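You operate a simulated robot arm through the tools that you are given. There is no shell and no other tool. Be economical: measure what you need, move in short steps, check, and stop when the job is done.

The job below is to be done with a simulated two-armed robot. You get a single attempt, and the scene is never put back.

JOB
Fold the yellow cloth, close carton D320 and slide it inward.
Fine: on the folding table; fold once, in half; both flaps down; the carton stops a hand's width or two short of the middle; leave the other carton open where it is.

It is judged by the outcome, as a careful person would: the job done as asked, and still so three seconds after it is handed in. It fails if anything else is knocked over, pushed out of place, dropped, spilled or broken. Flat cloth is picked up by pressing the open fingertips on it (5 to 10 N) and closing them slowly along it; thin cloth reads only 2 to 8 mm in the jaws.

ROBOT AND FRAMES
Two 7-joint arms with two-finger parallel grippers on one trunk, on a base that drives. Base frame: it is fixed to the floor where the robot stands at the start and does not move with it; the origin is under the middle of the robot, x ahead of it, y to its left, z up; the surface under the hand at the start is at about z = 740. Units: mm, degrees, N and s.
The left shoulder is at the start at [60, 143, 901], the right one opposite. With the tool pointing down near the work surface each hand reaches from about 320 to 740 mm from the robot's upright axis, wherever it stands, measured 20 degrees to its own side. Places, roughly: folding table [1000, 100, 700]; narrow flap of the carton [900, -300, 900]; orange catch lever of the folding table [1100, 700, 700]; wide flap of the carton [1200, -300, 900]. Payload 1.57 kg a hand.
The tool frame of a hand sits at the grasp point between the pads (the TCP): z along the fingers, y along the line on which they close. The tips reach 30 mm beyond it. Largest opening 110 mm; finger width 24, thickness 12; the body of the gripper, 48 by 112 mm, starts 78 mm behind the TCP.
Orientation is told as [roll, pitch, yaw] about the base's x, y, z axes, in that order, counted from this pose: with the fingers straight down and closing along the base's y, the tool's x points along the base's -x, its y along +y and its z along -z.

CONTROLS
- The arms move only by the tool move_arm. It takes "left_moves", "right_moves" or both (then of equal length, played together; a hand with none holds still); each is one flat list of numbers, 7 for each row, row after row: the shift along the tool's x, y, z in mm, then the turn, a rotation vector about the tool's x, y, z in rad, then the opening, from 0 (shut) to 1 (fully open). In form: [x, y, z, ax, ay, az, fingers, x, y, z, ax, ay, az, fingers, ...]. A call has 1 to 10 rows; each row is the pose to reach, as a shift and turn from the pose commanded when the call began, along the tool's axes at that moment. Rows are played at 5 a second. More than 50 mm and 8.6 degrees between two rows, or a gripper value outside its range, and nothing of the call is played. A pose out of reach is approached as far as the arm can. The call stops where the force on the tool passes 40 N (or 10 N more than at its start, if that is more) or the arm is blocked; 0.2 s more then pass. The fingers move at their own pace (about 45 mm/s each) and stop on an object; they squeeze with about 43 N. The grip force told is the motor's: it shows also when the fingers shut on nothing. Time passes only in rows, and 0.2 s behind the last, so rows that repeat a pose let the fingers close. The reply holds the time, the measured pose of the TCP, the force on the tool along the base axes, the opening and the grip force, in the units named above and with some noise, with the torque about the TCP (base axes, N m) and any sound that the robot's microphone picked up, and new pictures: "pictures" is both (left out), scene, wrist or none (wrist: the cameras of the hands that moved).
- Cameras (640 x 400 px; columns grow to the right, rows downward): "scene" is now at [46.6, 1.6, 1512.5]; the picture's right is [0.02, -1.00, 0.00], its down [-0.77, -0.02, -0.64] and it looks along [0.64, 0.02, -0.77] (base axes); focal length 248 px, centre (320, 200). "left" rides on the left gripper at [70, -16, -141] in its tool frame; the picture's right is [0.23, 0.97, 0.00], its down [-0.85, 0.20, -0.48] and it looks along [-0.47, 0.11, 0.88] (tool axes); focal length 222 px, centre (320, 200). "right" rides on the right gripper at [70, 16, -141] in its tool frame; the picture's right is [-0.23, 0.97, 0.00], its down [-0.85, -0.20, -0.48] and it looks along [-0.47, -0.11, 0.88] (tool axes); focal length 222 px, centre (320, 200). There is no depth. A picture from a camera that has moved, and an enlarged one, comes with that camera's place and axes in the base frame and with its lens.
- move_column(by): slides the trunk up (or, below 0, down) by that many mm; the arms and the scene camera ride with it, the base frame stays. It gives what a move gives, with no picture.
- steer(legs): drives the robot by 1 to 6 legs, each [ahead, left, turn to the left] in mm, mm and degrees, along the robot's own axes; the way and the turn of a leg run together, so that a leg with both is an arc; at most 1500 mm and 180 degrees a leg. The arms and the cameras ride along, it lands a little off, and it stops where it bumps. It gives what a move gives, and a new picture of the scene camera.
- pan_tilt(pan, tilt): turns the head with the scene camera to pan (to the left, within 86 degrees either way) and tilt (down, from -29 to 69), counted from straight ahead of the robot. It gives what a move gives, and a new picture of the scene camera.
- close_up(camera, box): a new picture of the part [left, top, right, bottom] of that camera's present view, enlarged. No time passes.
- sign_off(): hands the job in; it is judged then, once.

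Go step by step. Nothing tells you exact positions but the pictures and the camera data: compare them with the known pose of the tool, close in by small moves and look again before you grip or let go. The budget is 120 turns and 260 pictures, counting those below and the enlarged ones. Unless the task says otherwise, let go and move clear before handing in, and close with one line.

The tools are called after "Call:" as name(argument=value, ...) on one line, values as JSON. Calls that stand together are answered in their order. move_arm: Moves the arms, as the interface text tells. Its arguments: {"type":"object","properties":{"left_moves":{"type":"array","items":{"type":"number"}},"right_moves":{"type":"array","items":{"type":"number"}},"pictures":{"type":"string","enum":["both","scene","wrist","none"]}},"required":[]} The other tools are called the same way: move_column (by) slides the trunk up or down; steer (legs) drives the base; pan_tilt (pan, tilt) turns the head that bears the scene camera; close_up (camera, box) takes an enlarged picture of a part of a camera's view; sign_off () hands the job in.

At the start:

```text
t: 0.0
left_tool_pos: [547.7, 211.9, 1051.0]
left_orientation: [0.0, 0.0, 0.0]
left_ft_force: [-0.4, 0.2, 0.7]
left_moment: [0.01, 0.0, 0.03]
left_finger_gap: 109.9
left_finger_force: 0.0
right_tool_pos: [454.4, -178.8, 1040.1]
right_orientation: [-0.1, 0.0, 0.0]
right_ft_force: [1.0, -0.1, -0.2]
right_moment: [-0.04, 0.03, 0.0]
right_finger_gap: 110.1
right_finger_force: 0.0
trunk travel left (down, up): [-500.0, 90.0]
robot x, y, heading: [-0.0, -0.2, 0.2]
head pan, tilt: [1.4, 50.1]
```

scene: 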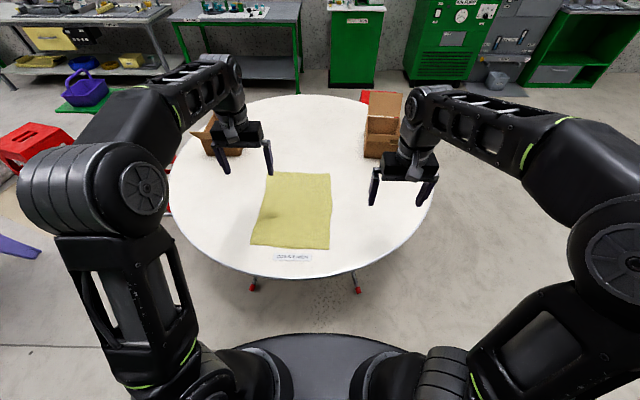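
right: 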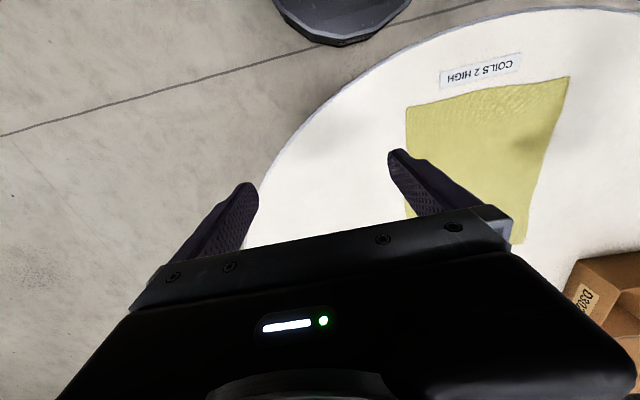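
left: 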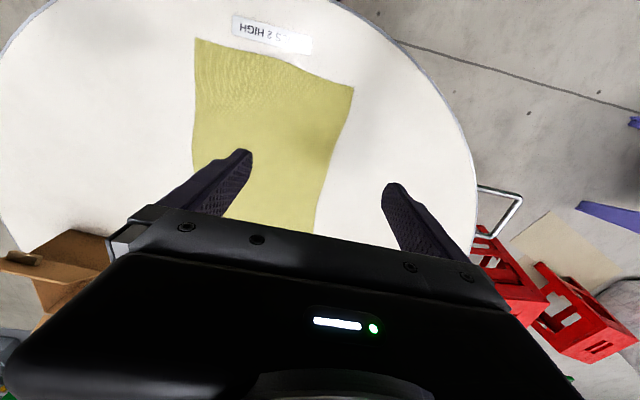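

I see a round folding table with a yellow cloth near me and two cartons at the far side, left and right. First I'll read the labels.

Call:
close_up(camera="scene", box=[340, 70, 440, 170])

Call:
close_up(camera="scene", box=[170, 90, 290, 190])

Call:
close_up(camera="right", box=[540, 230, 640, 350])

Call:
close_up(camera="scene", box=[160, 90, 440, 300])

```text
4.00 times, centred on (390, 120) of scene
camera zoom: at [46.6, 1.6, 1512.5], right [0.02, -1.0, 0.0], down [-0.77, -0.02, -0.64], along [0.64, 0.02, -0.77], focal length 990 px, centre (40, 520)
```

zoom: 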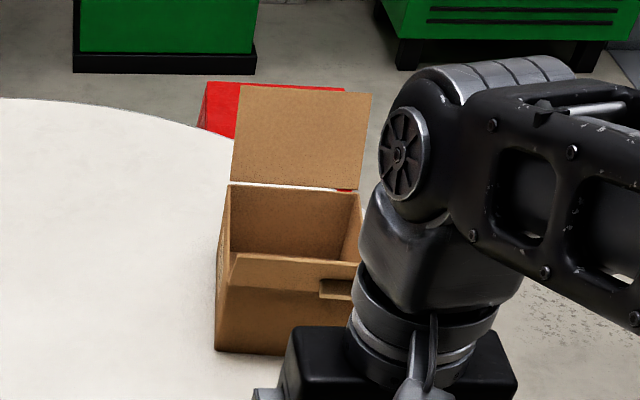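

```text
4.00 times, centred on (230, 140) of scene
camera zoom: at [46.6, 1.6, 1512.5], right [0.02, -1.0, 0.0], down [-0.77, -0.02, -0.64], along [0.64, 0.02, -0.77], focal length 990 px, centre (680, 440)
```

zoom: 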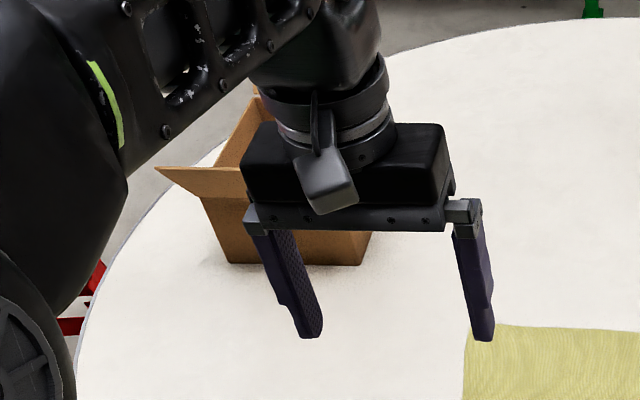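

```text
3.33 times, centred on (590, 290) of right
camera zoom: at [385.0, -162.9, 1181.4], right [0.23, 0.97, 0.0], down [0.85, -0.2, 0.48], along [0.47, -0.11, -0.88], focal length 740 px, centre (-580, -100)
```

zoom: 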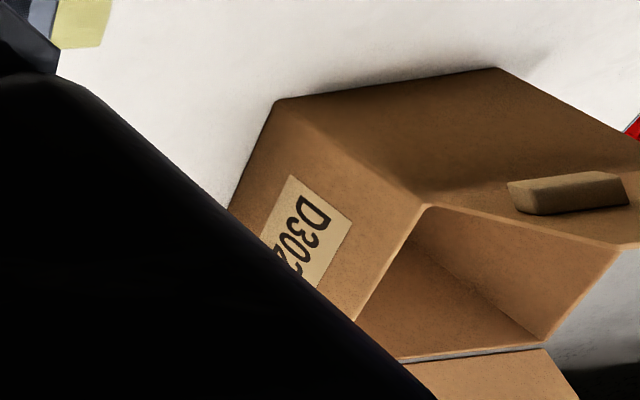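

```text
1.90 times, centred on (300, 195) of scene
camera zoom: at [46.6, 1.6, 1512.5], right [0.02, -1.0, 0.0], down [-0.77, -0.02, -0.64], along [0.64, 0.02, -0.77], focal length 472 px, centre (358, 210)
```

zoom: 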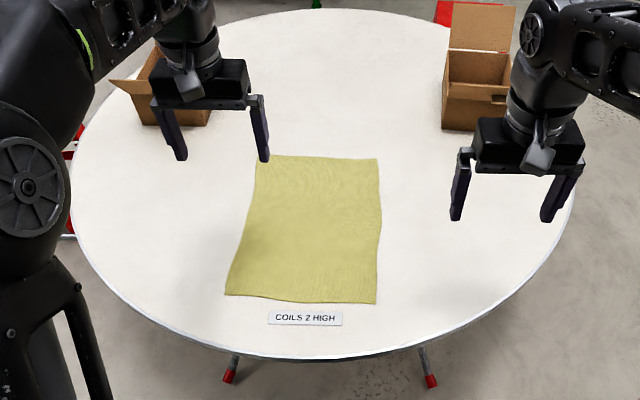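

The left carton reads D302…, so the right one is probably D320; I'll verify. I'll look at the table's catch lever on the left, and the right side.

Call:
pan_tilt(pan=40, tilt=40)

Call:
pan_tilt(pan=-20, tilt=40)

```text
t: 1.1
left_tool_pos: [547.7, 212.6, 1051.9]
left_orientation: [0.0, 0.1, 0.0]
left_ft_force: [-0.2, 0.1, 0.3]
left_moment: [0.03, -0.03, -0.01]
left_finger_gap: 110.1
left_finger_force: 0.0
right_tool_pos: [454.6, -179.9, 1040.2]
right_orientation: [0.0, 0.0, 0.0]
right_ft_force: [-0.8, 0.2, -1.2]
right_moment: [0.03, -0.02, -0.02]
right_finger_gap: 110.0
right_finger_force: 0.1
trunk travel left (down, up): [-500.0, 90.0]
robot x, y, heading: [0.2, 3.4, -0.3]
head pan, tilt: [40.0, 40.0]
camera scene: at [34.8, 54.3, 1526.7], right [0.64, -0.77, 0.0], down [-0.49, -0.41, -0.77], along [0.59, 0.49, -0.64], focal length 248 px, centre (320, 200)
```

scene: 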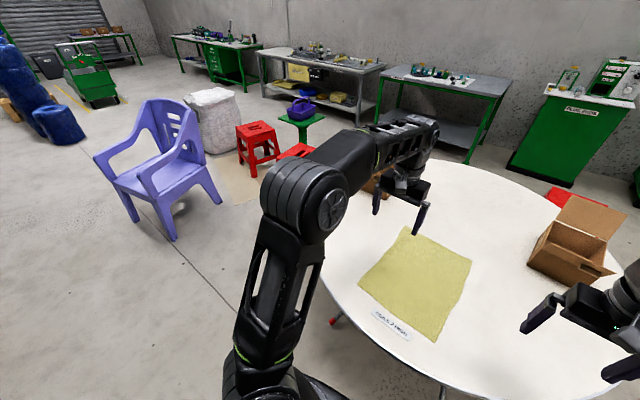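

```text
t: 2.4
left_tool_pos: [548.8, 211.3, 1050.1]
left_orientation: [0.0, -0.1, 0.0]
left_ft_force: [-0.8, 0.4, 0.2]
left_moment: [0.02, 0.01, 0.0]
left_finger_gap: 109.9
left_finger_force: 0.1
right_tool_pos: [454.7, -179.8, 1039.1]
right_orientation: [0.1, 0.0, 0.0]
right_ft_force: [-0.1, -0.2, 0.2]
right_moment: [-0.02, -0.04, 0.0]
right_finger_gap: 110.1
right_finger_force: 0.1
trunk travel left (down, up): [-500.0, 90.0]
robot x, y, heading: [-1.7, -0.2, 0.0]
head pan, tilt: [-20.0, 40.0]
camera scene: at [49.6, -29.3, 1526.7], right [-0.34, -0.94, 0.0], down [-0.6, 0.22, -0.77], along [0.72, -0.26, -0.64], focal length 248 px, centre (320, 200)
```

scene: 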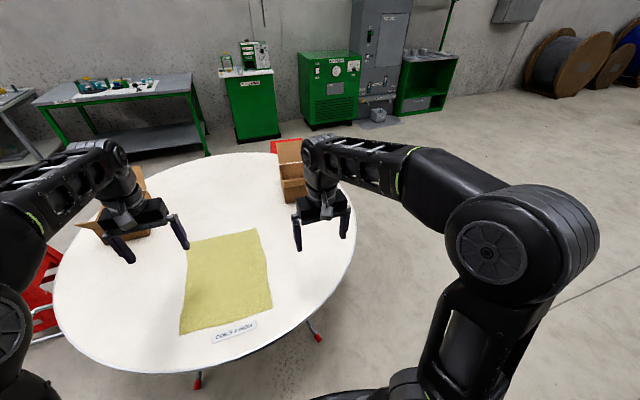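

Nothing of the lever is visible from here. I'll drive to the left a bit to see the left carton and the table's left edge.

Call:
steer(legs=[[-100, 700, 0]])

```text
t: 6.1
left_tool_pos: [446.2, 894.0, 1050.8]
left_orientation: [0.0, 0.1, 0.1]
left_ft_force: [0.3, -0.5, -0.3]
left_moment: [-0.03, -0.02, 0.0]
left_finger_gap: 110.1
left_finger_force: 0.0
right_tool_pos: [353.2, 501.4, 1040.5]
right_orientation: [0.0, 0.0, 0.1]
right_ft_force: [-0.2, 0.5, -0.3]
right_moment: [-0.03, -0.03, -0.01]
right_finger_gap: 110.2
right_finger_force: 0.1
trunk travel left (down, up): [-500.0, 90.0]
robot x, y, heading: [-98.3, 677.0, 0.2]
head pan, tilt: [-20.0, 40.0]
camera scene: at [-51.6, 651.8, 1526.7], right [-0.34, -0.94, 0.0], down [-0.6, 0.22, -0.77], along [0.72, -0.26, -0.64], focal length 248 px, centre (320, 200)
```

scene: 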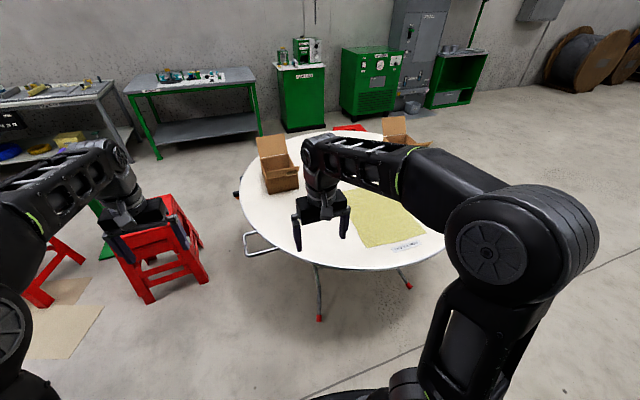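

Call:
close_up(camera="scene", box=[210, 120, 370, 330])

Call:
close_up(camera="scene", box=[220, 110, 450, 210])

```text
1.90 times, centred on (290, 225) of scene
camera zoom: at [-51.6, 651.8, 1526.7], right [-0.34, -0.94, 0.0], down [-0.6, 0.22, -0.77], along [0.72, -0.26, -0.64], focal length 472 px, centre (377, 152)
```

zoom: 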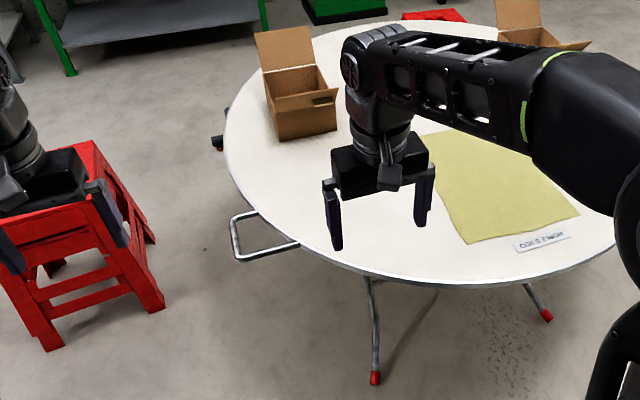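

```text
2.78 times, centred on (335, 160) of scene
camera zoom: at [-51.6, 651.8, 1526.7], right [-0.34, -0.94, 0.0], down [-0.6, 0.22, -0.77], along [0.72, -0.26, -0.64], focal length 689 px, centre (278, 311)
```

zoom: 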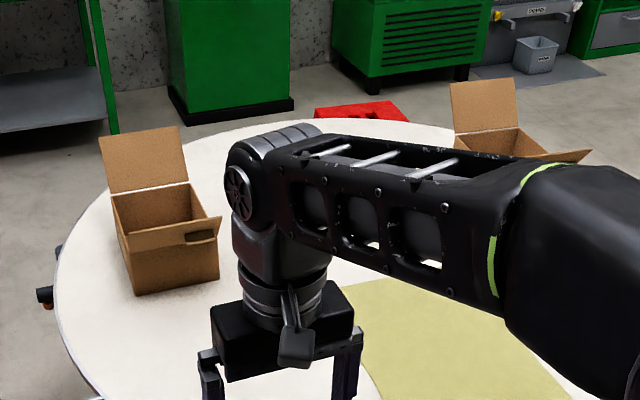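

Call:
close_up(camera="scene", box=[215, 170, 295, 260])

Call:
pan_tilt(pan=-50, tilt=35)

```text
4.44 times, centred on (255, 215) of scene
camera zoom: at [-51.6, 651.8, 1526.7], right [-0.34, -0.94, 0.0], down [-0.6, 0.22, -0.77], along [0.72, -0.26, -0.64], focal length 1101 px, centre (609, 133)
```

zoom: 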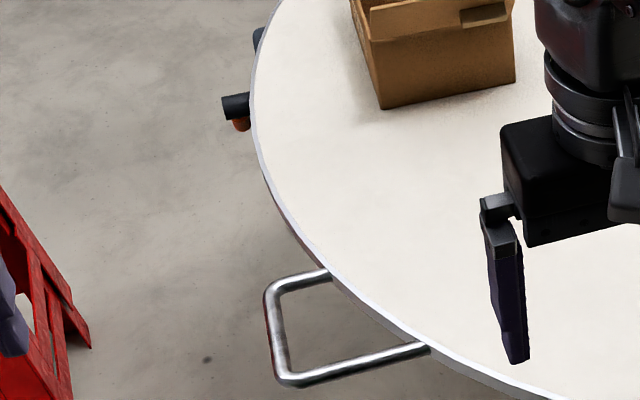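

```text
t: 7.1
left_tool_pos: [447.0, 893.3, 1051.4]
left_orientation: [0.0, 0.0, 0.2]
left_ft_force: [0.6, 0.6, -0.2]
left_moment: [0.03, 0.01, 0.02]
left_finger_gap: 110.2
left_finger_force: 0.0
right_tool_pos: [353.6, 503.0, 1038.8]
right_orientation: [0.0, 0.1, 0.1]
right_ft_force: [-0.5, -0.3, -0.1]
right_moment: [0.0, -0.03, -0.01]
right_finger_gap: 110.1
right_finger_force: 0.0
trunk travel left (down, up): [-500.0, 90.0]
robot x, y, heading: [-103.5, 683.0, 0.3]
head pan, tilt: [-50.0, 35.0]
camera scene: at [-74.7, 612.9, 1534.2], right [-0.76, -0.64, 0.0], down [-0.37, 0.44, -0.82], along [0.53, -0.63, -0.57], focal length 248 px, centre (320, 200)
```

scene: 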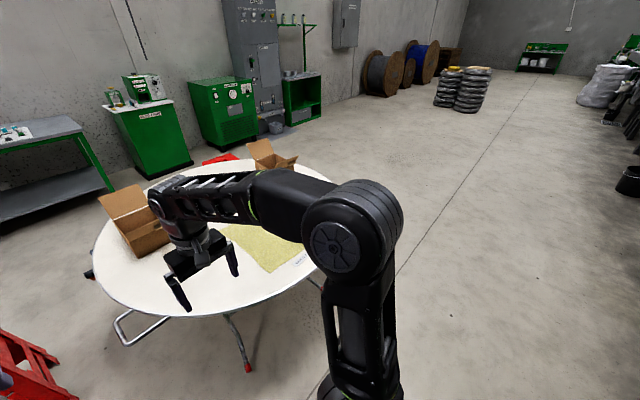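

I'll shift further left and lower the trunk to look at the catch lever from below the table's level, clear of the table.

Call:
steer(legs=[[-50, 350, 0]])

Call:
move_column(by=-400)

Call:
pan_tilt(pan=-15, tilt=20)

```text
t: 9.4
left_tool_pos: [395.6, 1245.5, 1050.5]
left_orientation: [0.0, 0.0, -0.1]
left_ft_force: [-0.4, 0.0, 0.2]
left_moment: [-0.03, -0.02, 0.02]
left_finger_gap: 110.3
left_finger_force: 0.1
right_tool_pos: [302.7, 853.1, 1040.4]
right_orientation: [0.0, -0.1, -0.1]
right_ft_force: [0.7, 0.3, -0.8]
right_moment: [-0.02, -0.04, -0.01]
right_finger_gap: 110.2
right_finger_force: 0.1
trunk travel left (down, up): [-500.0, 90.0]
robot x, y, heading: [-151.7, 1029.1, -0.0]
head pan, tilt: [-50.0, 35.0]
camera scene: at [-125.9, 965.6, 1534.3], right [-0.77, -0.64, 0.0], down [-0.37, 0.44, -0.82], along [0.53, -0.63, -0.57], focal length 248 px, centre (320, 200)
```

scene: 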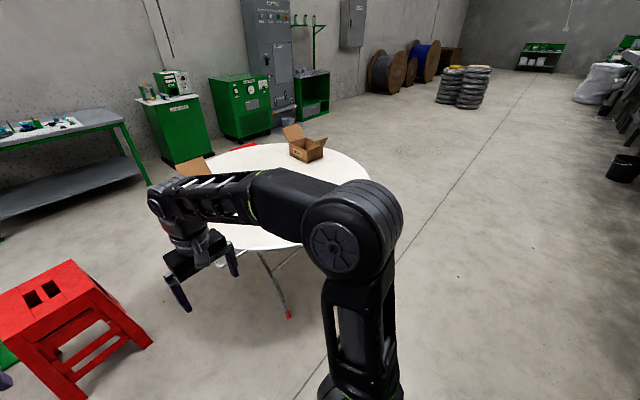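

```text
t: 13.2
left_tool_pos: [396.3, 1244.2, 652.2]
left_orientation: [0.1, 0.0, 0.0]
left_ft_force: [-0.5, -0.8, -0.5]
left_moment: [-0.01, 0.0, -0.01]
left_finger_gap: 110.0
left_finger_force: 0.1
right_tool_pos: [303.4, 853.2, 639.9]
right_orientation: [0.0, 0.0, 0.0]
right_ft_force: [-0.7, -0.3, -0.1]
right_moment: [0.01, -0.07, 0.08]
right_finger_gap: 109.9
right_finger_force: 0.0
trunk travel left (down, up): [-100.0, 490.0]
robot x, y, heading: [-153.3, 1032.8, 0.2]
head pan, tilt: [-50.0, 35.0]
```

```text
t: 14.2
left_tool_pos: [397.6, 1245.8, 651.0]
left_orientation: [0.0, -0.1, 0.0]
left_ft_force: [1.3, -0.4, 0.6]
left_moment: [-0.02, 0.03, 0.0]
left_finger_gap: 109.7
left_finger_force: 0.0
right_tool_pos: [302.1, 853.4, 638.8]
right_orientation: [0.0, 0.0, 0.0]
right_ft_force: [0.2, 0.5, 0.2]
right_moment: [-0.01, 0.0, 0.04]
right_finger_gap: 109.8
right_finger_force: 0.0
trunk travel left (down, up): [-100.0, 490.0]
robot x, y, heading: [-149.8, 1032.0, 0.2]
head pan, tilt: [-15.0, 20.0]
camera scene: at [-92.5, 1007.9, 1158.1], right [-0.26, -0.97, 0.0], down [-0.33, 0.09, -0.94], along [0.91, -0.24, -0.34], focal length 248 px, centre (320, 200)
```

scene: 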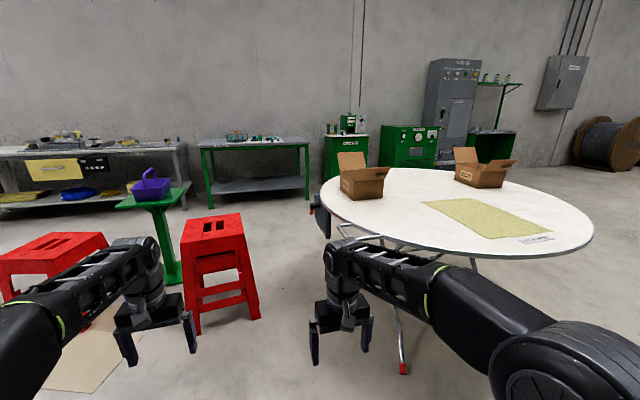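

Call:
close_up(camera="scene", box=[290, 180, 390, 270])

Call:
close_up(camera="scene", box=[440, 140, 530, 200])

Call:
close_up(camera="scene", box=[320, 145, 400, 205])

```text
4.44 times, centred on (340, 225) of scene
camera zoom: at [-92.5, 1007.9, 1158.1], right [-0.26, -0.97, 0.0], down [-0.33, 0.09, -0.94], along [0.91, -0.24, -0.34], focal length 1101 px, centre (231, 89)
```

zoom: 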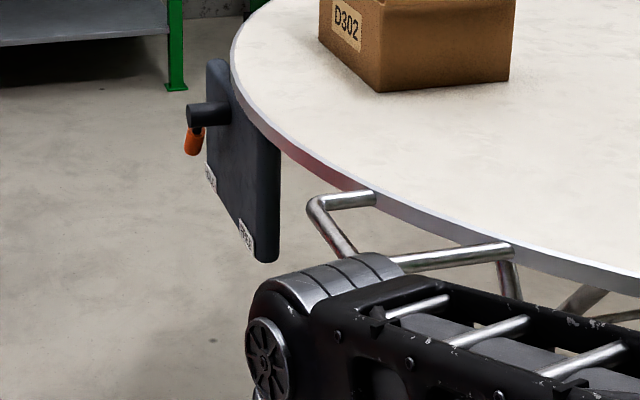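

```text
6.67 times, centred on (485, 170) of scene
camera zoom: at [-92.5, 1007.9, 1158.1], right [-0.26, -0.97, 0.0], down [-0.33, 0.09, -0.94], along [0.91, -0.24, -0.34], focal length 1651 px, centre (-780, 400)
```

zoom: 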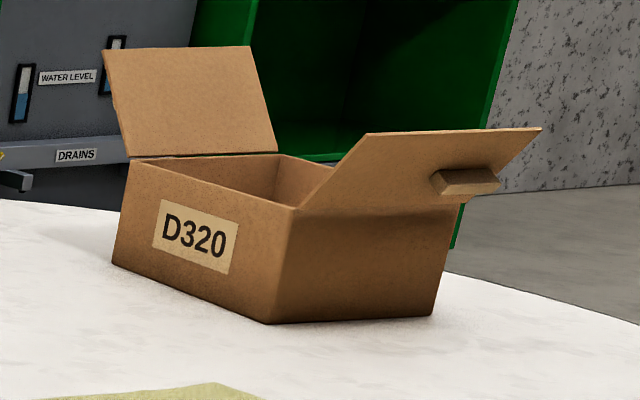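

```text
6.67 times, centred on (360, 175) of scene
camera zoom: at [-92.5, 1007.9, 1158.1], right [-0.26, -0.97, 0.0], down [-0.33, 0.09, -0.94], along [0.91, -0.24, -0.34], focal length 1651 px, centre (53, 367)
```

zoom: 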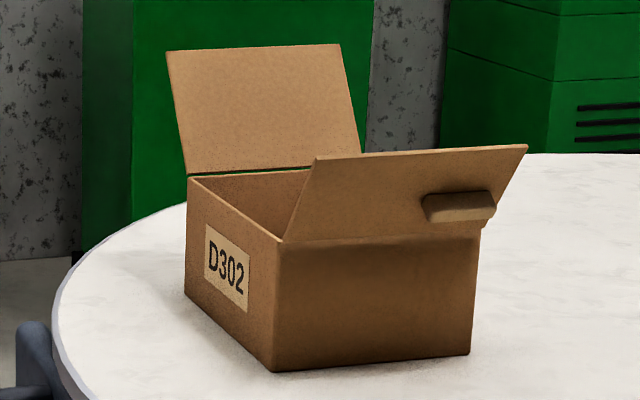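

D320 confirmed as the right-hand carton. The catch plate carries two labels; I'll read them.

Call:
close_up(camera="scene", box=[312, 190, 340, 240])

Call:
close_up(camera="scene", box=[320, 216, 336, 242])

```text
8.00 times, centred on (326, 215) of scene
camera zoom: at [-92.5, 1007.9, 1158.1], right [-0.26, -0.97, 0.0], down [-0.33, 0.09, -0.94], along [0.91, -0.24, -0.34], focal length 1981 px, centre (272, 80)
```

zoom: 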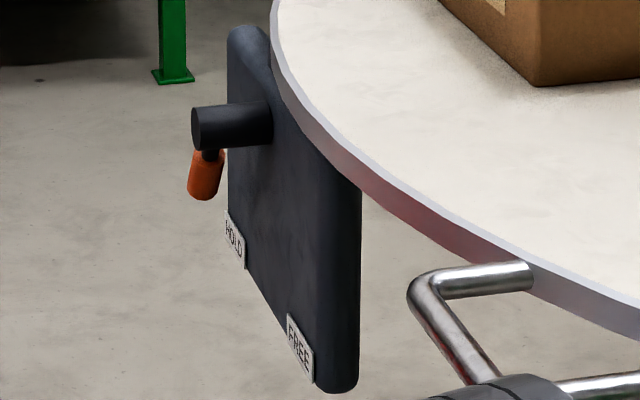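

```text
15.38 times, centred on (328, 229) of scene
camera zoom: at [-92.5, 1007.9, 1158.1], right [-0.26, -0.97, 0.0], down [-0.33, 0.09, -0.94], along [0.91, -0.24, -0.34], focal length 3810 px, centre (197, -246)
```

zoom: 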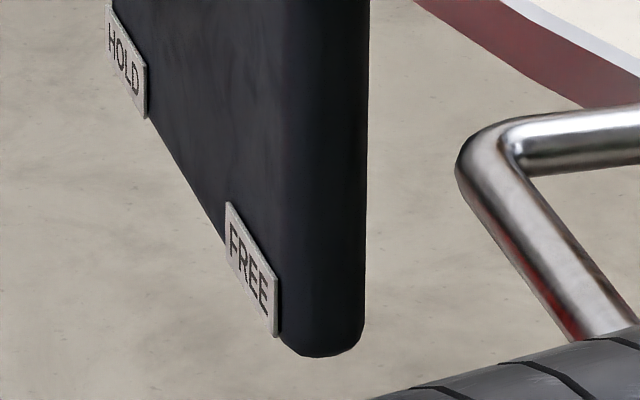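

D320 is the right carton. The catch has HOLD and FREE marks; I need a better look at where the lever points, so I'll move to view the plate more squarely.

Call:
steer(legs=[[-200, 0, 0], [0, 370, -30]])

Call:
pan_tilt(pan=0, tilt=18)

```text
t: 17.7
left_tool_pos: [327.1, 1281.8, 650.8]
left_orientation: [0.0, 0.1, -30.6]
left_ft_force: [0.8, 0.5, 0.7]
left_moment: [0.0, -0.01, -0.02]
left_finger_gap: 109.8
left_finger_force: 0.1
right_tool_pos: [46.5, 991.2, 640.2]
right_orientation: [0.0, 0.0, -30.7]
right_ft_force: [-0.6, 0.2, 0.1]
right_moment: [-0.03, -0.02, 0.04]
right_finger_gap: 109.8
right_finger_force: 0.0
trunk travel left (down, up): [-100.0, 490.0]
robot x, y, heading: [-254.2, 1375.0, -30.7]
head pan, tilt: [-15.0, 20.0]
camera scene: at [-214.2, 1326.3, 1158.1], right [-0.71, -0.7, 0.0], down [-0.24, 0.24, -0.94], along [0.66, -0.67, -0.34], focal length 248 px, centre (320, 200)
```

scene: 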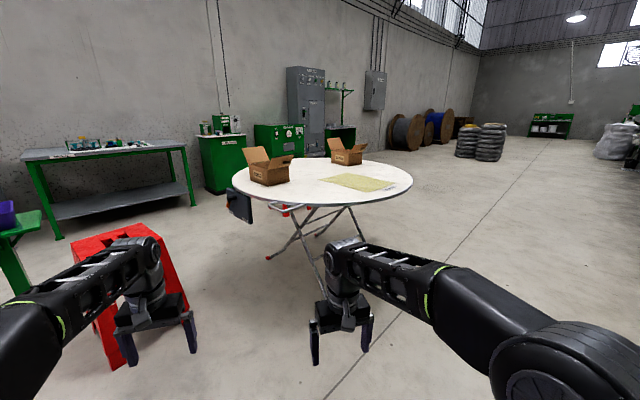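

```text
t: 18.5
left_tool_pos: [327.6, 1281.7, 651.1]
left_orientation: [0.0, -0.2, -30.6]
left_ft_force: [-0.1, -0.1, 0.5]
left_moment: [-0.01, 0.01, 0.03]
left_finger_gap: 109.8
left_finger_force: 0.1
right_tool_pos: [46.1, 992.1, 639.6]
right_orientation: [0.0, 0.0, -30.6]
right_ft_force: [-0.4, 0.0, 0.2]
right_moment: [0.01, -0.04, -0.01]
right_finger_gap: 110.1
right_finger_force: 0.0
trunk travel left (down, up): [-100.0, 490.0]
robot x, y, heading: [-255.7, 1378.2, -30.3]
head pan, tilt: [0.0, 18.0]
camera scene: at [-199.0, 1345.4, 1161.4], right [-0.51, -0.86, 0.0], down [-0.27, 0.16, -0.95], along [0.82, -0.48, -0.31], focal length 248 px, centre (320, 200)
```

scene: 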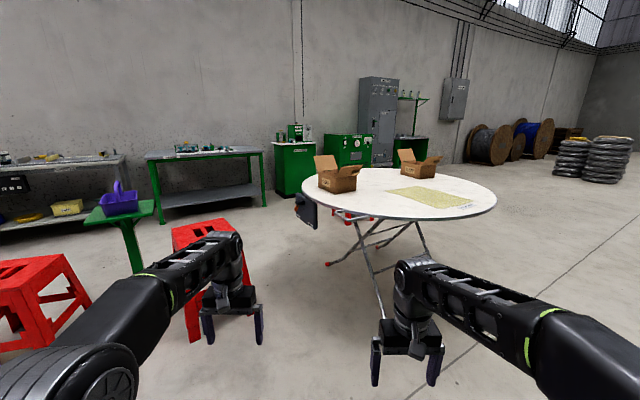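

Call:
close_up(camera="scene", box=[280, 180, 340, 240])

Call:
close_up(camera="scene", box=[285, 180, 505, 320])

```text
6.67 times, centred on (310, 210) of scene
camera zoom: at [-199.0, 1345.4, 1161.4], right [-0.51, -0.86, 0.0], down [-0.27, 0.16, -0.95], along [0.82, -0.48, -0.31], focal length 1651 px, centre (387, 133)
```

zoom: 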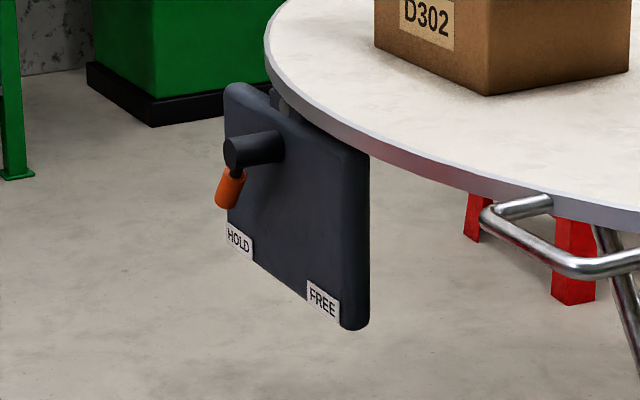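

```text
2.86 times, centred on (395, 250) of scene
camera zoom: at [-199.0, 1345.4, 1161.4], right [-0.51, -0.86, 0.0], down [-0.27, 0.16, -0.95], along [0.82, -0.48, -0.31], focal length 708 px, centre (106, 57)
```

zoom: 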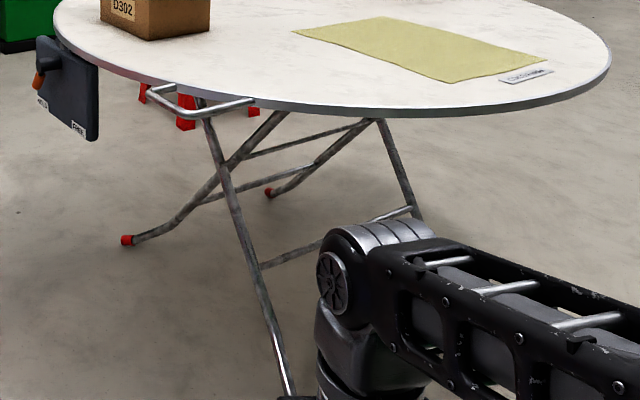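

The lever points to HOLD, so the table is locked and needs nothing. I'll raise the trunk and drive back to the cloth.

Call:
move_column(by=400)

Call:
steer(legs=[[0, 0, 30.3], [0, -1280, 0], [300, 0, 0]])

Call:
pan_tilt(pan=0, tilt=60)

```text
t: 22.3
left_tool_pos: [326.7, 1281.9, 1050.7]
left_orientation: [0.0, 0.0, -30.6]
left_ft_force: [0.8, 0.5, -0.2]
left_moment: [0.01, -0.04, 0.02]
left_finger_gap: 110.1
left_finger_force: 0.1
right_tool_pos: [46.8, 992.1, 1039.4]
right_orientation: [0.1, -0.1, -30.7]
right_ft_force: [-0.3, 0.3, 0.5]
right_moment: [-0.03, -0.02, -0.01]
right_finger_gap: 110.0
right_finger_force: 0.1
trunk travel left (down, up): [-500.0, 90.0]
robot x, y, heading: [-254.2, 1374.8, -30.6]
head pan, tilt: [0.0, 18.0]
```

```text
t: 31.7
left_tool_pos: [570.5, 309.7, 1050.4]
left_orientation: [0.0, 0.0, -2.0]
left_ft_force: [0.6, -0.1, -0.4]
left_moment: [-0.02, 0.02, 0.03]
left_finger_gap: 109.9
left_finger_force: 0.0
right_tool_pos: [463.5, -78.0, 1039.3]
right_orientation: [0.0, 0.0, -2.0]
right_ft_force: [1.0, -0.5, -0.5]
right_moment: [0.03, 0.01, 0.02]
right_finger_gap: 109.9
right_finger_force: 0.1
trunk travel left (down, up): [-500.0, 90.0]
robot x, y, heading: [17.7, 118.1, -1.9]
head pan, tilt: [0.0, 18.0]
camera scene: at [78.5, 114.3, 1561.3], right [-0.03, -1.0, 0.0], down [-0.31, 0.01, -0.95], along [0.95, -0.03, -0.31], focal length 248 px, centre (320, 200)
```

scene: 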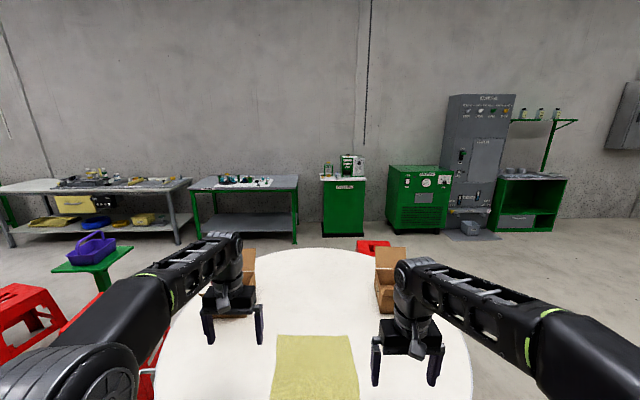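

```text
t: 32.8
left_tool_pos: [569.0, 309.8, 1051.1]
left_orientation: [0.0, -0.2, -2.0]
left_ft_force: [0.2, -1.0, 0.5]
left_moment: [0.03, 0.02, 0.01]
left_finger_gap: 110.4
left_finger_force: 0.1
right_tool_pos: [462.1, -79.3, 1039.6]
right_orientation: [0.0, 0.0, -1.9]
right_ft_force: [0.2, 0.5, 0.3]
right_moment: [0.0, 0.01, -0.02]
right_finger_gap: 110.3
right_finger_force: 0.2
trunk travel left (down, up): [-500.0, 90.0]
robot x, y, heading: [14.4, 115.7, -1.8]
head pan, tilt: [0.0, 60.0]
camera scene: at [50.7, 115.2, 1500.0], right [-0.03, -1.0, 0.0], down [-0.87, 0.03, -0.5], along [0.5, -0.02, -0.87], focal length 248 px, centre (320, 200)
```

scene: 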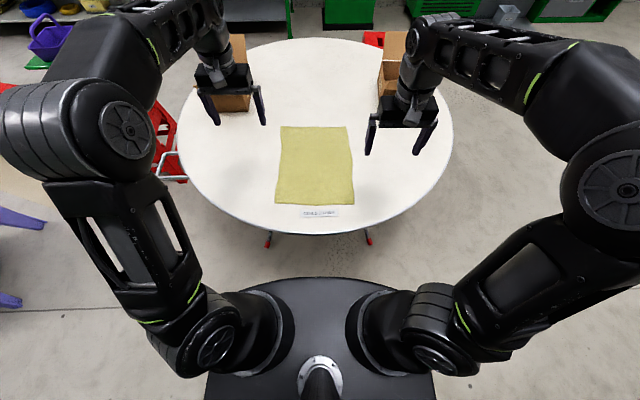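

Call:
steer(legs=[[110, 5, 1.8]])

Call:
close_up(camera="scene", box=[240, 100, 400, 270])

```text
t: 34.0
left_tool_pos: [674.0, 330.2, 1050.0]
left_orientation: [0.0, 0.0, -0.1]
left_ft_force: [-0.1, -0.1, 0.0]
left_moment: [0.0, 0.04, 0.02]
left_finger_gap: 109.9
left_finger_force: 0.0
right_tool_pos: [580.0, -60.1, 1037.5]
right_orientation: [-0.1, 0.1, 0.0]
right_ft_force: [-0.3, -0.8, -0.2]
right_moment: [0.01, 0.02, 0.03]
right_finger_gap: 109.8
right_finger_force: 0.0
trunk travel left (down, up): [-500.0, 90.0]
robot x, y, heading: [124.1, 125.2, -0.4]
head pan, tilt: [0.0, 60.0]
camera scene: at [162.6, 119.7, 1499.9], right [0.0, -1.0, 0.0], down [-0.87, 0.0, -0.5], along [0.5, 0.0, -0.87], focal length 248 px, centre (320, 200)
```

scene: 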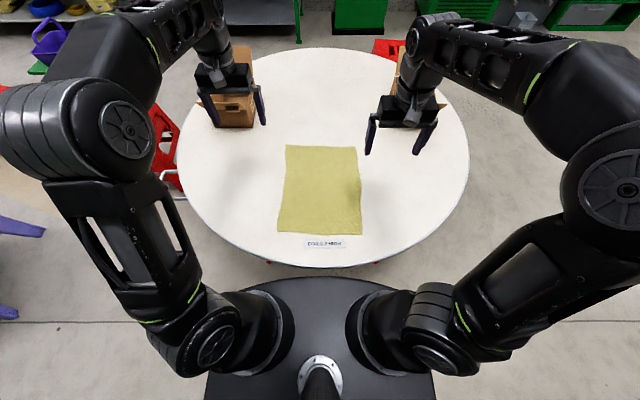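

```text
2.35 times, centred on (320, 185) of scene
camera zoom: at [162.6, 119.7, 1499.9], right [0.0, -1.0, 0.0], down [-0.87, 0.0, -0.5], along [0.5, 0.0, -0.87], focal length 583 px, centre (320, 235)
```

zoom: 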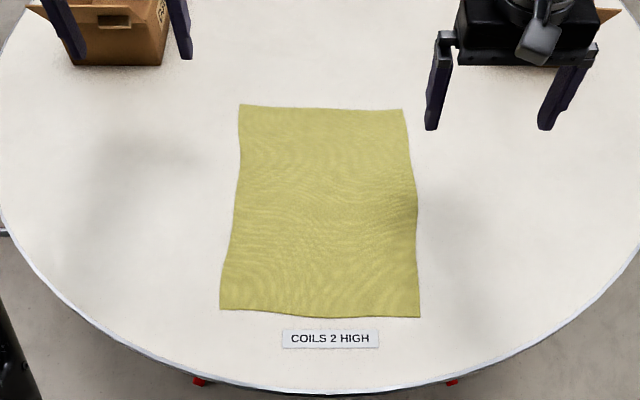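

The cloth spans x 470–860, y −20–260. I'll fold its near edge over to the far edge with both hands; first bring the hands above the near corners.

Call:
move_arm(left_moves=[28, -17, 25, 0, 0, 0, 0.41, 56, -35, 50, 0, 0, 0, 0.41, 85, -52, 75, 0, 0, 0, 0.41, 113, -70, 100, 0, 0, 0, 0.41, 141, -87, 125, 0, 0, 0, 0.41, 169, -105, 150, 0, 0, 0, 0.41, 169, -105, 190, 0, 0, 0, 0.41, 169, -105, 225, 0, 0, 0, 0.41, 169, -105, 250, 0, 0, 0, 0.41], right_moves=[14, 12, 23, 0, 0, 0, 0.41, 29, 25, 46, 0, 0, 0, 0.41, 43, 37, 68, 0, 0, 0, 0.41, 57, 49, 91, 0, 0, 0, 0.41, 72, 62, 114, 0, 0, 0, 0.41, 86, 74, 137, 0, 0, 0, 0.41, 86, 74, 177, 0, 0, 0, 0.41, 86, 74, 212, 0, 0, 0, 0.41, 86, 74, 237, 0, 0, 0, 0.41])

```text
t: 36.0
left_tool_pos: [505.1, 225.4, 802.5]
left_orientation: [0.0, 0.1, -0.1]
left_ft_force: [0.4, -0.1, -0.5]
left_moment: [-0.04, 0.0, -0.01]
left_finger_gap: 45.1
left_finger_force: 0.0
right_tool_pos: [492.1, 13.5, 802.8]
right_orientation: [0.0, 0.0, -0.2]
right_ft_force: [0.2, 0.2, -0.3]
right_moment: [-0.01, -0.03, 0.0]
right_finger_gap: 45.0
right_finger_force: 0.1
trunk travel left (down, up): [-500.0, 90.0]
robot x, y, heading: [123.0, 117.3, 0.1]
head pan, tilt: [0.0, 60.0]
camera scene: at [161.3, 119.5, 1500.0], right [0.0, -1.0, 0.0], down [-0.87, 0.0, -0.5], along [0.5, 0.0, -0.87], focal length 248 px, centre (320, 200)
camera right: at [423.2, 31.0, 944.2], right [0.23, 0.97, 0.0], down [0.85, -0.2, 0.48], along [0.47, -0.11, -0.88], focal length 222 px, centre (320, 200)
camera left: at [434.7, 209.6, 942.9], right [-0.23, 0.97, 0.0], down [0.86, 0.2, 0.48], along [0.47, 0.11, -0.88], focal length 222 px, centre (320, 200)
```

scene: 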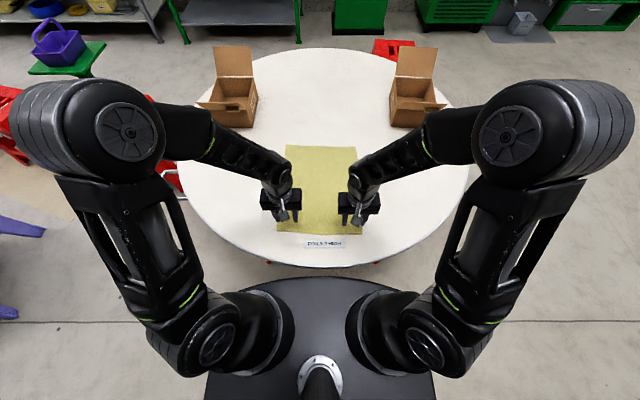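
right: 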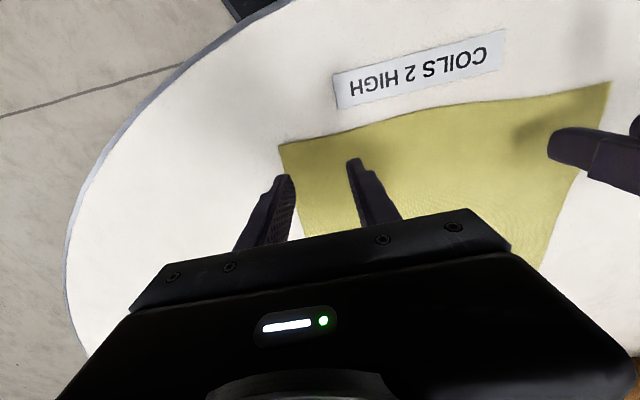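
left: 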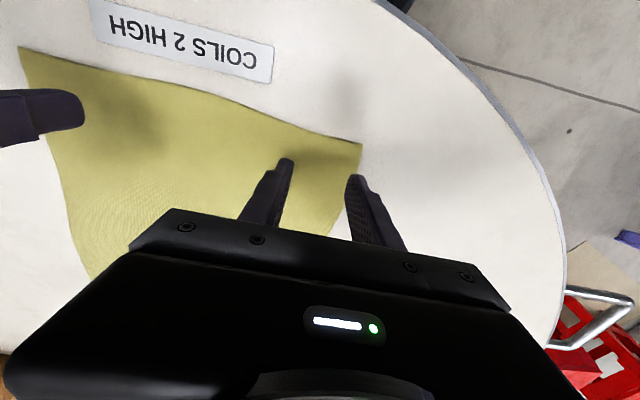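

Call:
move_arm(left_moves=[0, -12, 15, 0, 0, 0, 0.41, 0, -12, 26, 0, 0, 0, 0.41, 0, -12, 30, 0, 0, 0, 0.41, 0, -12, 32, 0, 0, 0, 0.41], right_moves=[0, 12, 15, 0, 0, 0, 0.41, 0, 12, 26, 0, 0, 0, 0.41, 0, 12, 30, 0, 0, 0, 0.41, 0, 12, 32, 0, 0, 0, 0.41], pictures="none")

```text
t: 37.0
left_tool_pos: [503.8, 214.4, 770.6]
left_orientation: [0.0, -0.2, -0.2]
left_ft_force: [0.1, 0.7, 9.0]
left_moment: [0.14, 0.04, -0.04]
left_finger_gap: 45.3
left_finger_force: 0.1
right_tool_pos: [493.7, 27.4, 771.9]
right_orientation: [0.1, -0.1, -0.1]
right_ft_force: [-0.1, -0.1, 12.0]
right_moment: [-0.21, 0.05, -0.02]
right_finger_gap: 45.2
right_finger_force: 0.0
trunk travel left (down, up): [-500.0, 90.0]
robot x, y, heading: [123.5, 118.2, 0.1]
head pan, tilt: [0.0, 60.0]
```

Call:
move_arm(left_moves=[0, 0, 0, 0, 0, 0, 0.36, 0, 0, 0, 0, 0, 0, 0.31, 0, 0, 0, 0, 0, 0, 0.26, 0, 0, 0, 0, 0, 0, 0.21, 0, 0, 0, 0, 0, 0, 0.16, 0, 0, 0, 0, 0, 0, 0.11, 0, 0, 0, 0, 0, 0, 0.06, 0, 0, 0, 0, 0, 0, 0.0, 0, 0, 0, 0, 0, 0, 0, 0, 0, 0, 0, 0, 0, 0], right_moves=[0, 0, -0.5, 0, 0, 0, 0.36, 0, 0, -0.5, 0, 0, 0, 0.31, 0, 0, -0.5, 0, 0, 0, 0.26, 0, 0, -0.5, 0, 0, 0, 0.21, 0, 0, -0.5, 0, 0, 0, 0.16, 0, 0, -0.5, 0, 0, 0, 0.11, 0, 0, -0.5, 0, 0, 0, 0.06, 0, 0, -0.5, 0, 0, 0, 0.0, 0, 0, -0.5, 0, 0, 0, 0, 0, 0, -0.5, 0, 0, 0, 0])

```text
t: 39.2
left_tool_pos: [503.4, 214.4, 771.2]
left_orientation: [0.0, -0.2, -0.2]
left_ft_force: [1.7, 5.5, 30.3]
left_moment: [0.27, 0.03, -0.01]
left_finger_gap: 2.4
left_finger_force: 23.6
right_tool_pos: [492.9, 27.5, 771.9]
right_orientation: [0.0, -0.1, 0.0]
right_ft_force: [-0.5, 1.2, 0.6]
right_moment: [0.03, -0.02, 0.0]
right_finger_gap: 0.0
right_finger_force: 20.8
trunk travel left (down, up): [-500.0, 90.0]
robot x, y, heading: [121.5, 121.9, -0.2]
head pan, tilt: [0.0, 60.0]
camera scene: at [158.9, 119.7, 1500.1], right [0.0, -1.0, 0.0], down [-0.87, 0.0, -0.5], along [0.5, 0.0, -0.87], focal length 248 px, centre (320, 200)
camera right: at [423.2, 42.8, 913.2], right [0.23, 0.97, 0.0], down [0.85, -0.2, 0.48], along [0.47, -0.11, -0.88], focal length 222 px, centre (320, 200)
camera left: at [433.0, 199.0, 911.2], right [-0.23, 0.97, 0.0], down [0.85, 0.2, 0.48], along [0.47, 0.11, -0.88], focal length 222 px, centre (320, 200)
```

scene: 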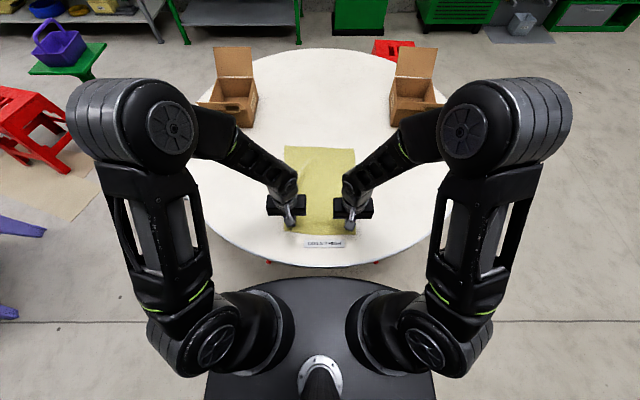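
right: 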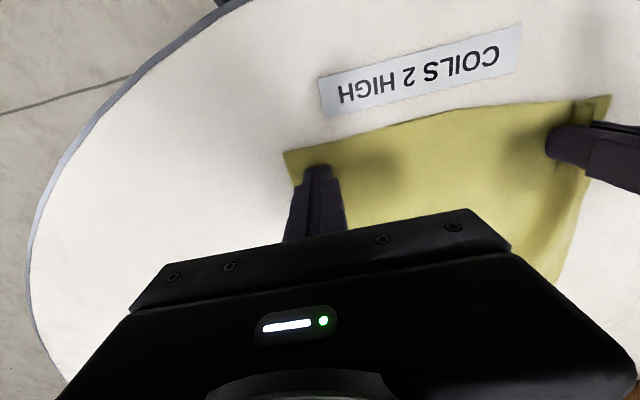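
left: 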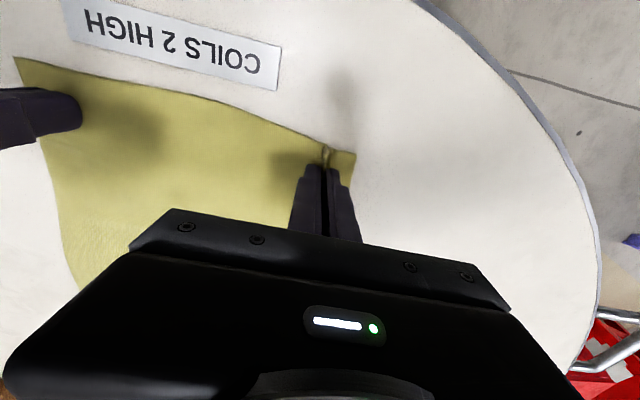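

Left hand has the cloth; right slipped. I'll retry the right with a slightly firmer press.

Call:
move_arm(right_moves=[0, 0, -12, 0, 0, 0, 0.2, 0, 0, -12, 0, 0, 0, 0.41, 0, 0, -5, 0, 0, 0, 0.41, 0, 0, -1, 0, 0, 0, 0.41, 0, 0, 0.5, 0, 0, 0, 0.41], left_moves=[0, 0, -1, 0, 0, 0, 0, 0, 0, -2, 0, 0, 0, 0, 0, 0, -2, 0, 0, 0, 0, 0, 0, -2, 0, 0, 0, 0, 0, 0, -2, 0, 0, 0, 0], pictures="none")

```text
t: 40.4
left_tool_pos: [503.2, 213.6, 773.3]
left_orientation: [0.1, -0.1, -0.1]
left_ft_force: [-0.2, 0.1, 0.5]
left_moment: [0.0, 0.03, -0.02]
left_finger_gap: 2.3
left_finger_force: 23.8
right_tool_pos: [492.4, 26.9, 769.9]
right_orientation: [0.0, -0.2, -0.1]
right_ft_force: [-2.2, -1.2, 12.3]
right_moment: [-0.26, 0.02, -0.05]
right_finger_gap: 45.5
right_finger_force: 0.4
trunk travel left (down, up): [-500.0, 90.0]
robot x, y, heading: [125.5, 116.7, -0.1]
head pan, tilt: [0.0, 60.0]
```

Call:
move_arm(right_moves=[0, 0, 0, 0, 0, 0, 0.37, 0, 0, 0, 0, 0, 0, 0.33, 0, 0, 0, 0, 0, 0, 0.28, 0, 0, 0, 0, 0, 0, 0.23, 0, 0, 0, 0, 0, 0, 0.18, 0, 0, 0, 0, 0, 0, 0.13, 0, 0, 0, 0, 0, 0, 0.08, 0, 0, 0, 0, 0, 0, 0.03, 0, 0, 0, 0, 0, 0, 0, 0, 0, 0, 0, 0, 0, 0], pictures="wrist")

```text
t: 42.6
left_tool_pos: [503.1, 212.8, 772.5]
left_orientation: [0.1, 0.0, -0.1]
left_ft_force: [0.1, -2.1, -0.1]
left_moment: [-0.02, 0.0, 0.01]
left_finger_gap: 2.3
left_finger_force: 23.7
right_tool_pos: [492.2, 26.6, 771.6]
right_orientation: [0.1, -0.1, 0.0]
right_ft_force: [1.0, -1.3, 23.4]
right_moment: [-0.15, -0.02, 0.03]
right_finger_gap: 6.4
right_finger_force: 26.3
trunk travel left (down, up): [-500.0, 90.0]
robot x, y, heading: [122.8, 116.7, -0.2]
head pan, tilt: [0.0, 60.0]
camera right: at [423.3, 43.4, 912.6], right [0.23, 0.97, 0.0], down [0.85, -0.2, 0.48], along [0.47, -0.11, -0.88], focal length 222 px, centre (320, 200)
```

right: 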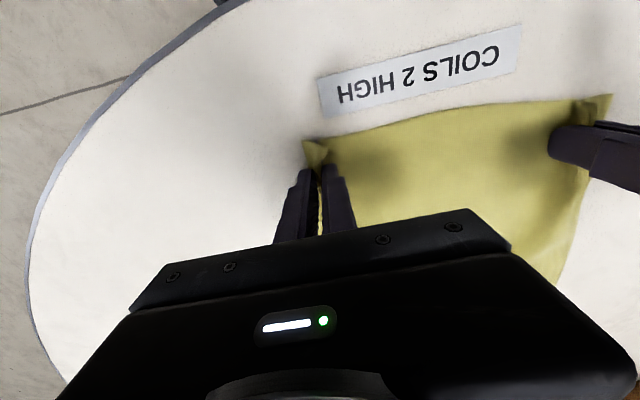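

Both grips hold, but 25 mm in from the edge would leave a curled margin when folded. I'll release and re-grip right at the edge.

Call:
move_arm(left_moves=[0, 0, 0, 0, 0, 0, 0.2, 0, 0, 0, 0, 0, 0, 0.41, 0, 0, -15, 0, 0, 0, 0.41, 15, 0, -20, 0, 0, 0, 0.41], right_moves=[0, 0, 0, 0, 0, 0, 0.2, 0, 0, 0, 0, 0, 0, 0.41, 0, 0, -15, 0, 0, 0, 0.41, 15, 0, -20, 0, 0, 0, 0.41])

```text
t: 43.6
left_tool_pos: [489.1, 213.1, 791.7]
left_orientation: [0.0, -0.1, -0.1]
left_ft_force: [0.7, -0.1, -0.4]
left_moment: [0.01, 0.01, 0.01]
left_finger_gap: 45.1
left_finger_force: 0.0
right_tool_pos: [477.3, 24.2, 790.3]
right_orientation: [-0.1, -0.1, -0.1]
right_ft_force: [-0.7, -0.4, 0.3]
right_moment: [-0.03, 0.03, -0.01]
right_finger_gap: 45.3
right_finger_force: 0.0
trunk travel left (down, up): [-500.0, 90.0]
robot x, y, heading: [121.7, 118.8, -0.0]
head pan, tilt: [0.0, 60.0]
camera scene: at [160.2, 119.4, 1499.8], right [0.0, -1.0, 0.0], down [-0.87, 0.0, -0.5], along [0.5, 0.0, -0.87], focal length 248 px, centre (320, 200)
camera right: at [407.5, 41.4, 931.6], right [0.23, 0.97, 0.0], down [0.85, -0.2, 0.48], along [0.47, -0.11, -0.88], focal length 222 px, centre (320, 200)
camera left: at [418.1, 198.0, 931.0], right [-0.23, 0.97, 0.0], down [0.86, 0.2, 0.48], along [0.47, 0.11, -0.88], focal length 222 px, centre (320, 200)
```

scene: 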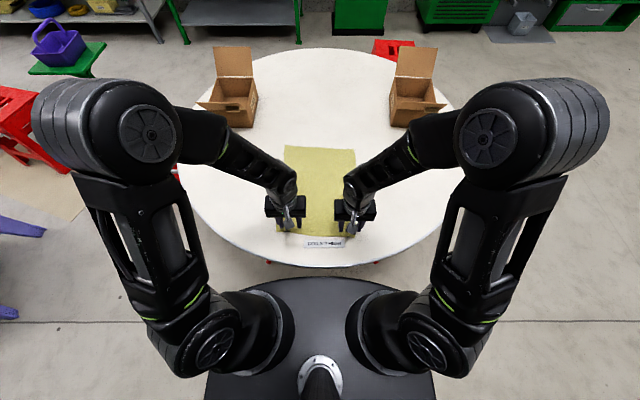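
right: 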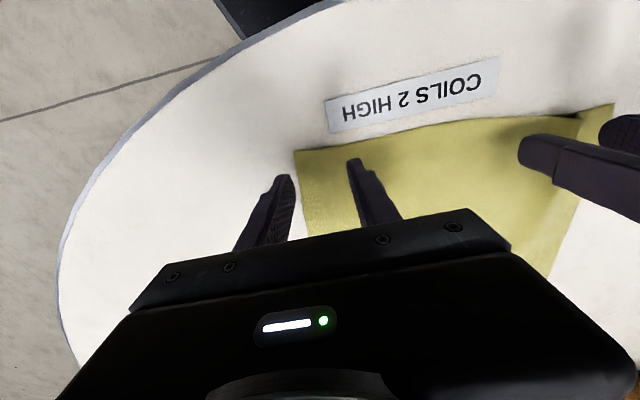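
left: 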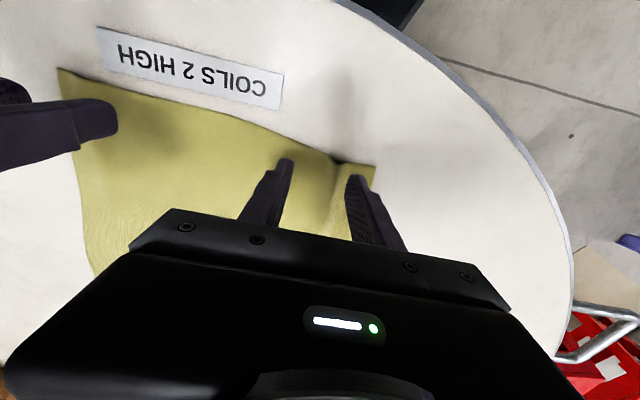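

Call:
move_arm(left_moves=[8, 0, 5, 0, 0, 0, 0.41, 8, 0, 15, 0, 0, 0, 0.41, 8, 0, 20, 0, 0, 0, 0.41, 8, 0, 22, 0, 0, 0, 0.41], right_moves=[8, 25, 0, 0, 0, 0, 0.41, 8, 25, 12, 0, 0, 0, 0.41, 8, 25, 18, 0, 0, 0, 0.41, 8, 25, 20, 0, 0, 0, 0.41], pictures="wrist")

```text
t: 44.6
left_tool_pos: [482.3, 215.0, 771.7]
left_orientation: [-0.1, -0.3, -0.1]
left_ft_force: [-1.7, 2.3, 33.7]
left_moment: [0.16, 0.16, 0.05]
left_finger_gap: 45.0
left_finger_force: 0.1
right_tool_pos: [467.4, 49.7, 772.9]
right_orientation: [0.0, 0.0, -0.1]
right_ft_force: [0.7, -0.5, 0.6]
right_moment: [-0.01, 0.02, 0.01]
right_finger_gap: 45.0
right_finger_force: 0.0
trunk travel left (down, up): [-500.0, 90.0]
robot x, y, heading: [124.1, 118.4, -0.1]
head pan, tilt: [0.0, 60.0]
camera right: at [399.2, 66.6, 914.0], right [0.23, 0.97, 0.0], down [0.85, -0.2, 0.48], along [0.47, -0.11, -0.88], focal length 222 px, centre (320, 200)
camera left: at [410.4, 199.7, 911.1], right [-0.23, 0.97, 0.0], down [0.85, 0.2, 0.48], along [0.47, 0.11, -0.88], focal length 222 px, centre (320, 200)
```

right: 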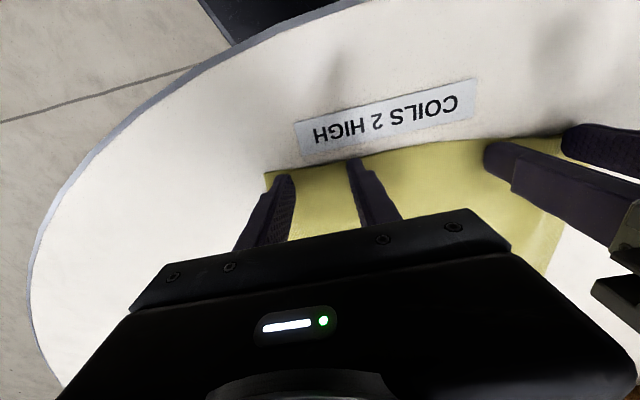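
left: 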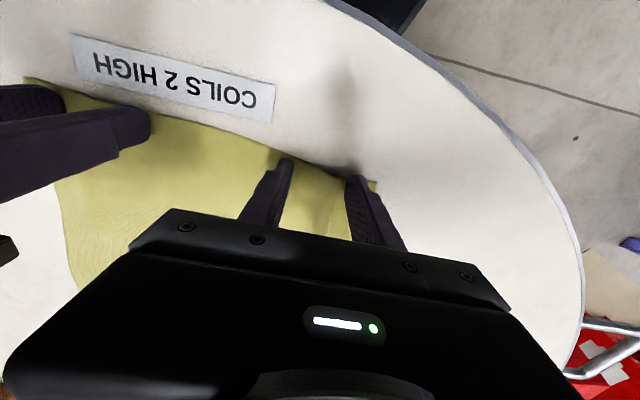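

Call:
move_arm(left_moves=[0, 0, -1.5, 0, 0, 0, 0.41, 0, 0, -1.5, 0, 0, 0, 0.41], right_moves=[0, 0, 1.5, 0, 0, 0, 0.41, 0, 0, 2.5, 0, 0, 0, 0.41], pictures="none")

```text
t: 45.3
left_tool_pos: [480.3, 216.4, 771.7]
left_orientation: [-0.1, -0.1, -0.3]
left_ft_force: [-2.2, 1.4, 15.3]
left_moment: [-0.04, 0.11, -0.01]
left_finger_gap: 45.5
left_finger_force: 0.1
right_tool_pos: [469.2, 49.9, 770.8]
right_orientation: [0.2, -0.4, -0.1]
right_ft_force: [-2.2, -2.7, 22.5]
right_moment: [-0.45, 0.21, -0.07]
right_finger_gap: 45.6
right_finger_force: 0.6
trunk travel left (down, up): [-500.0, 90.0]
robot x, y, heading: [124.3, 120.1, -0.2]
head pan, tilt: [0.0, 60.0]
stopped in row 2 (right hand): the force on the tool passed its limit at 42 N (the readings are from after the stop); the commanded pose is now the measured one
```

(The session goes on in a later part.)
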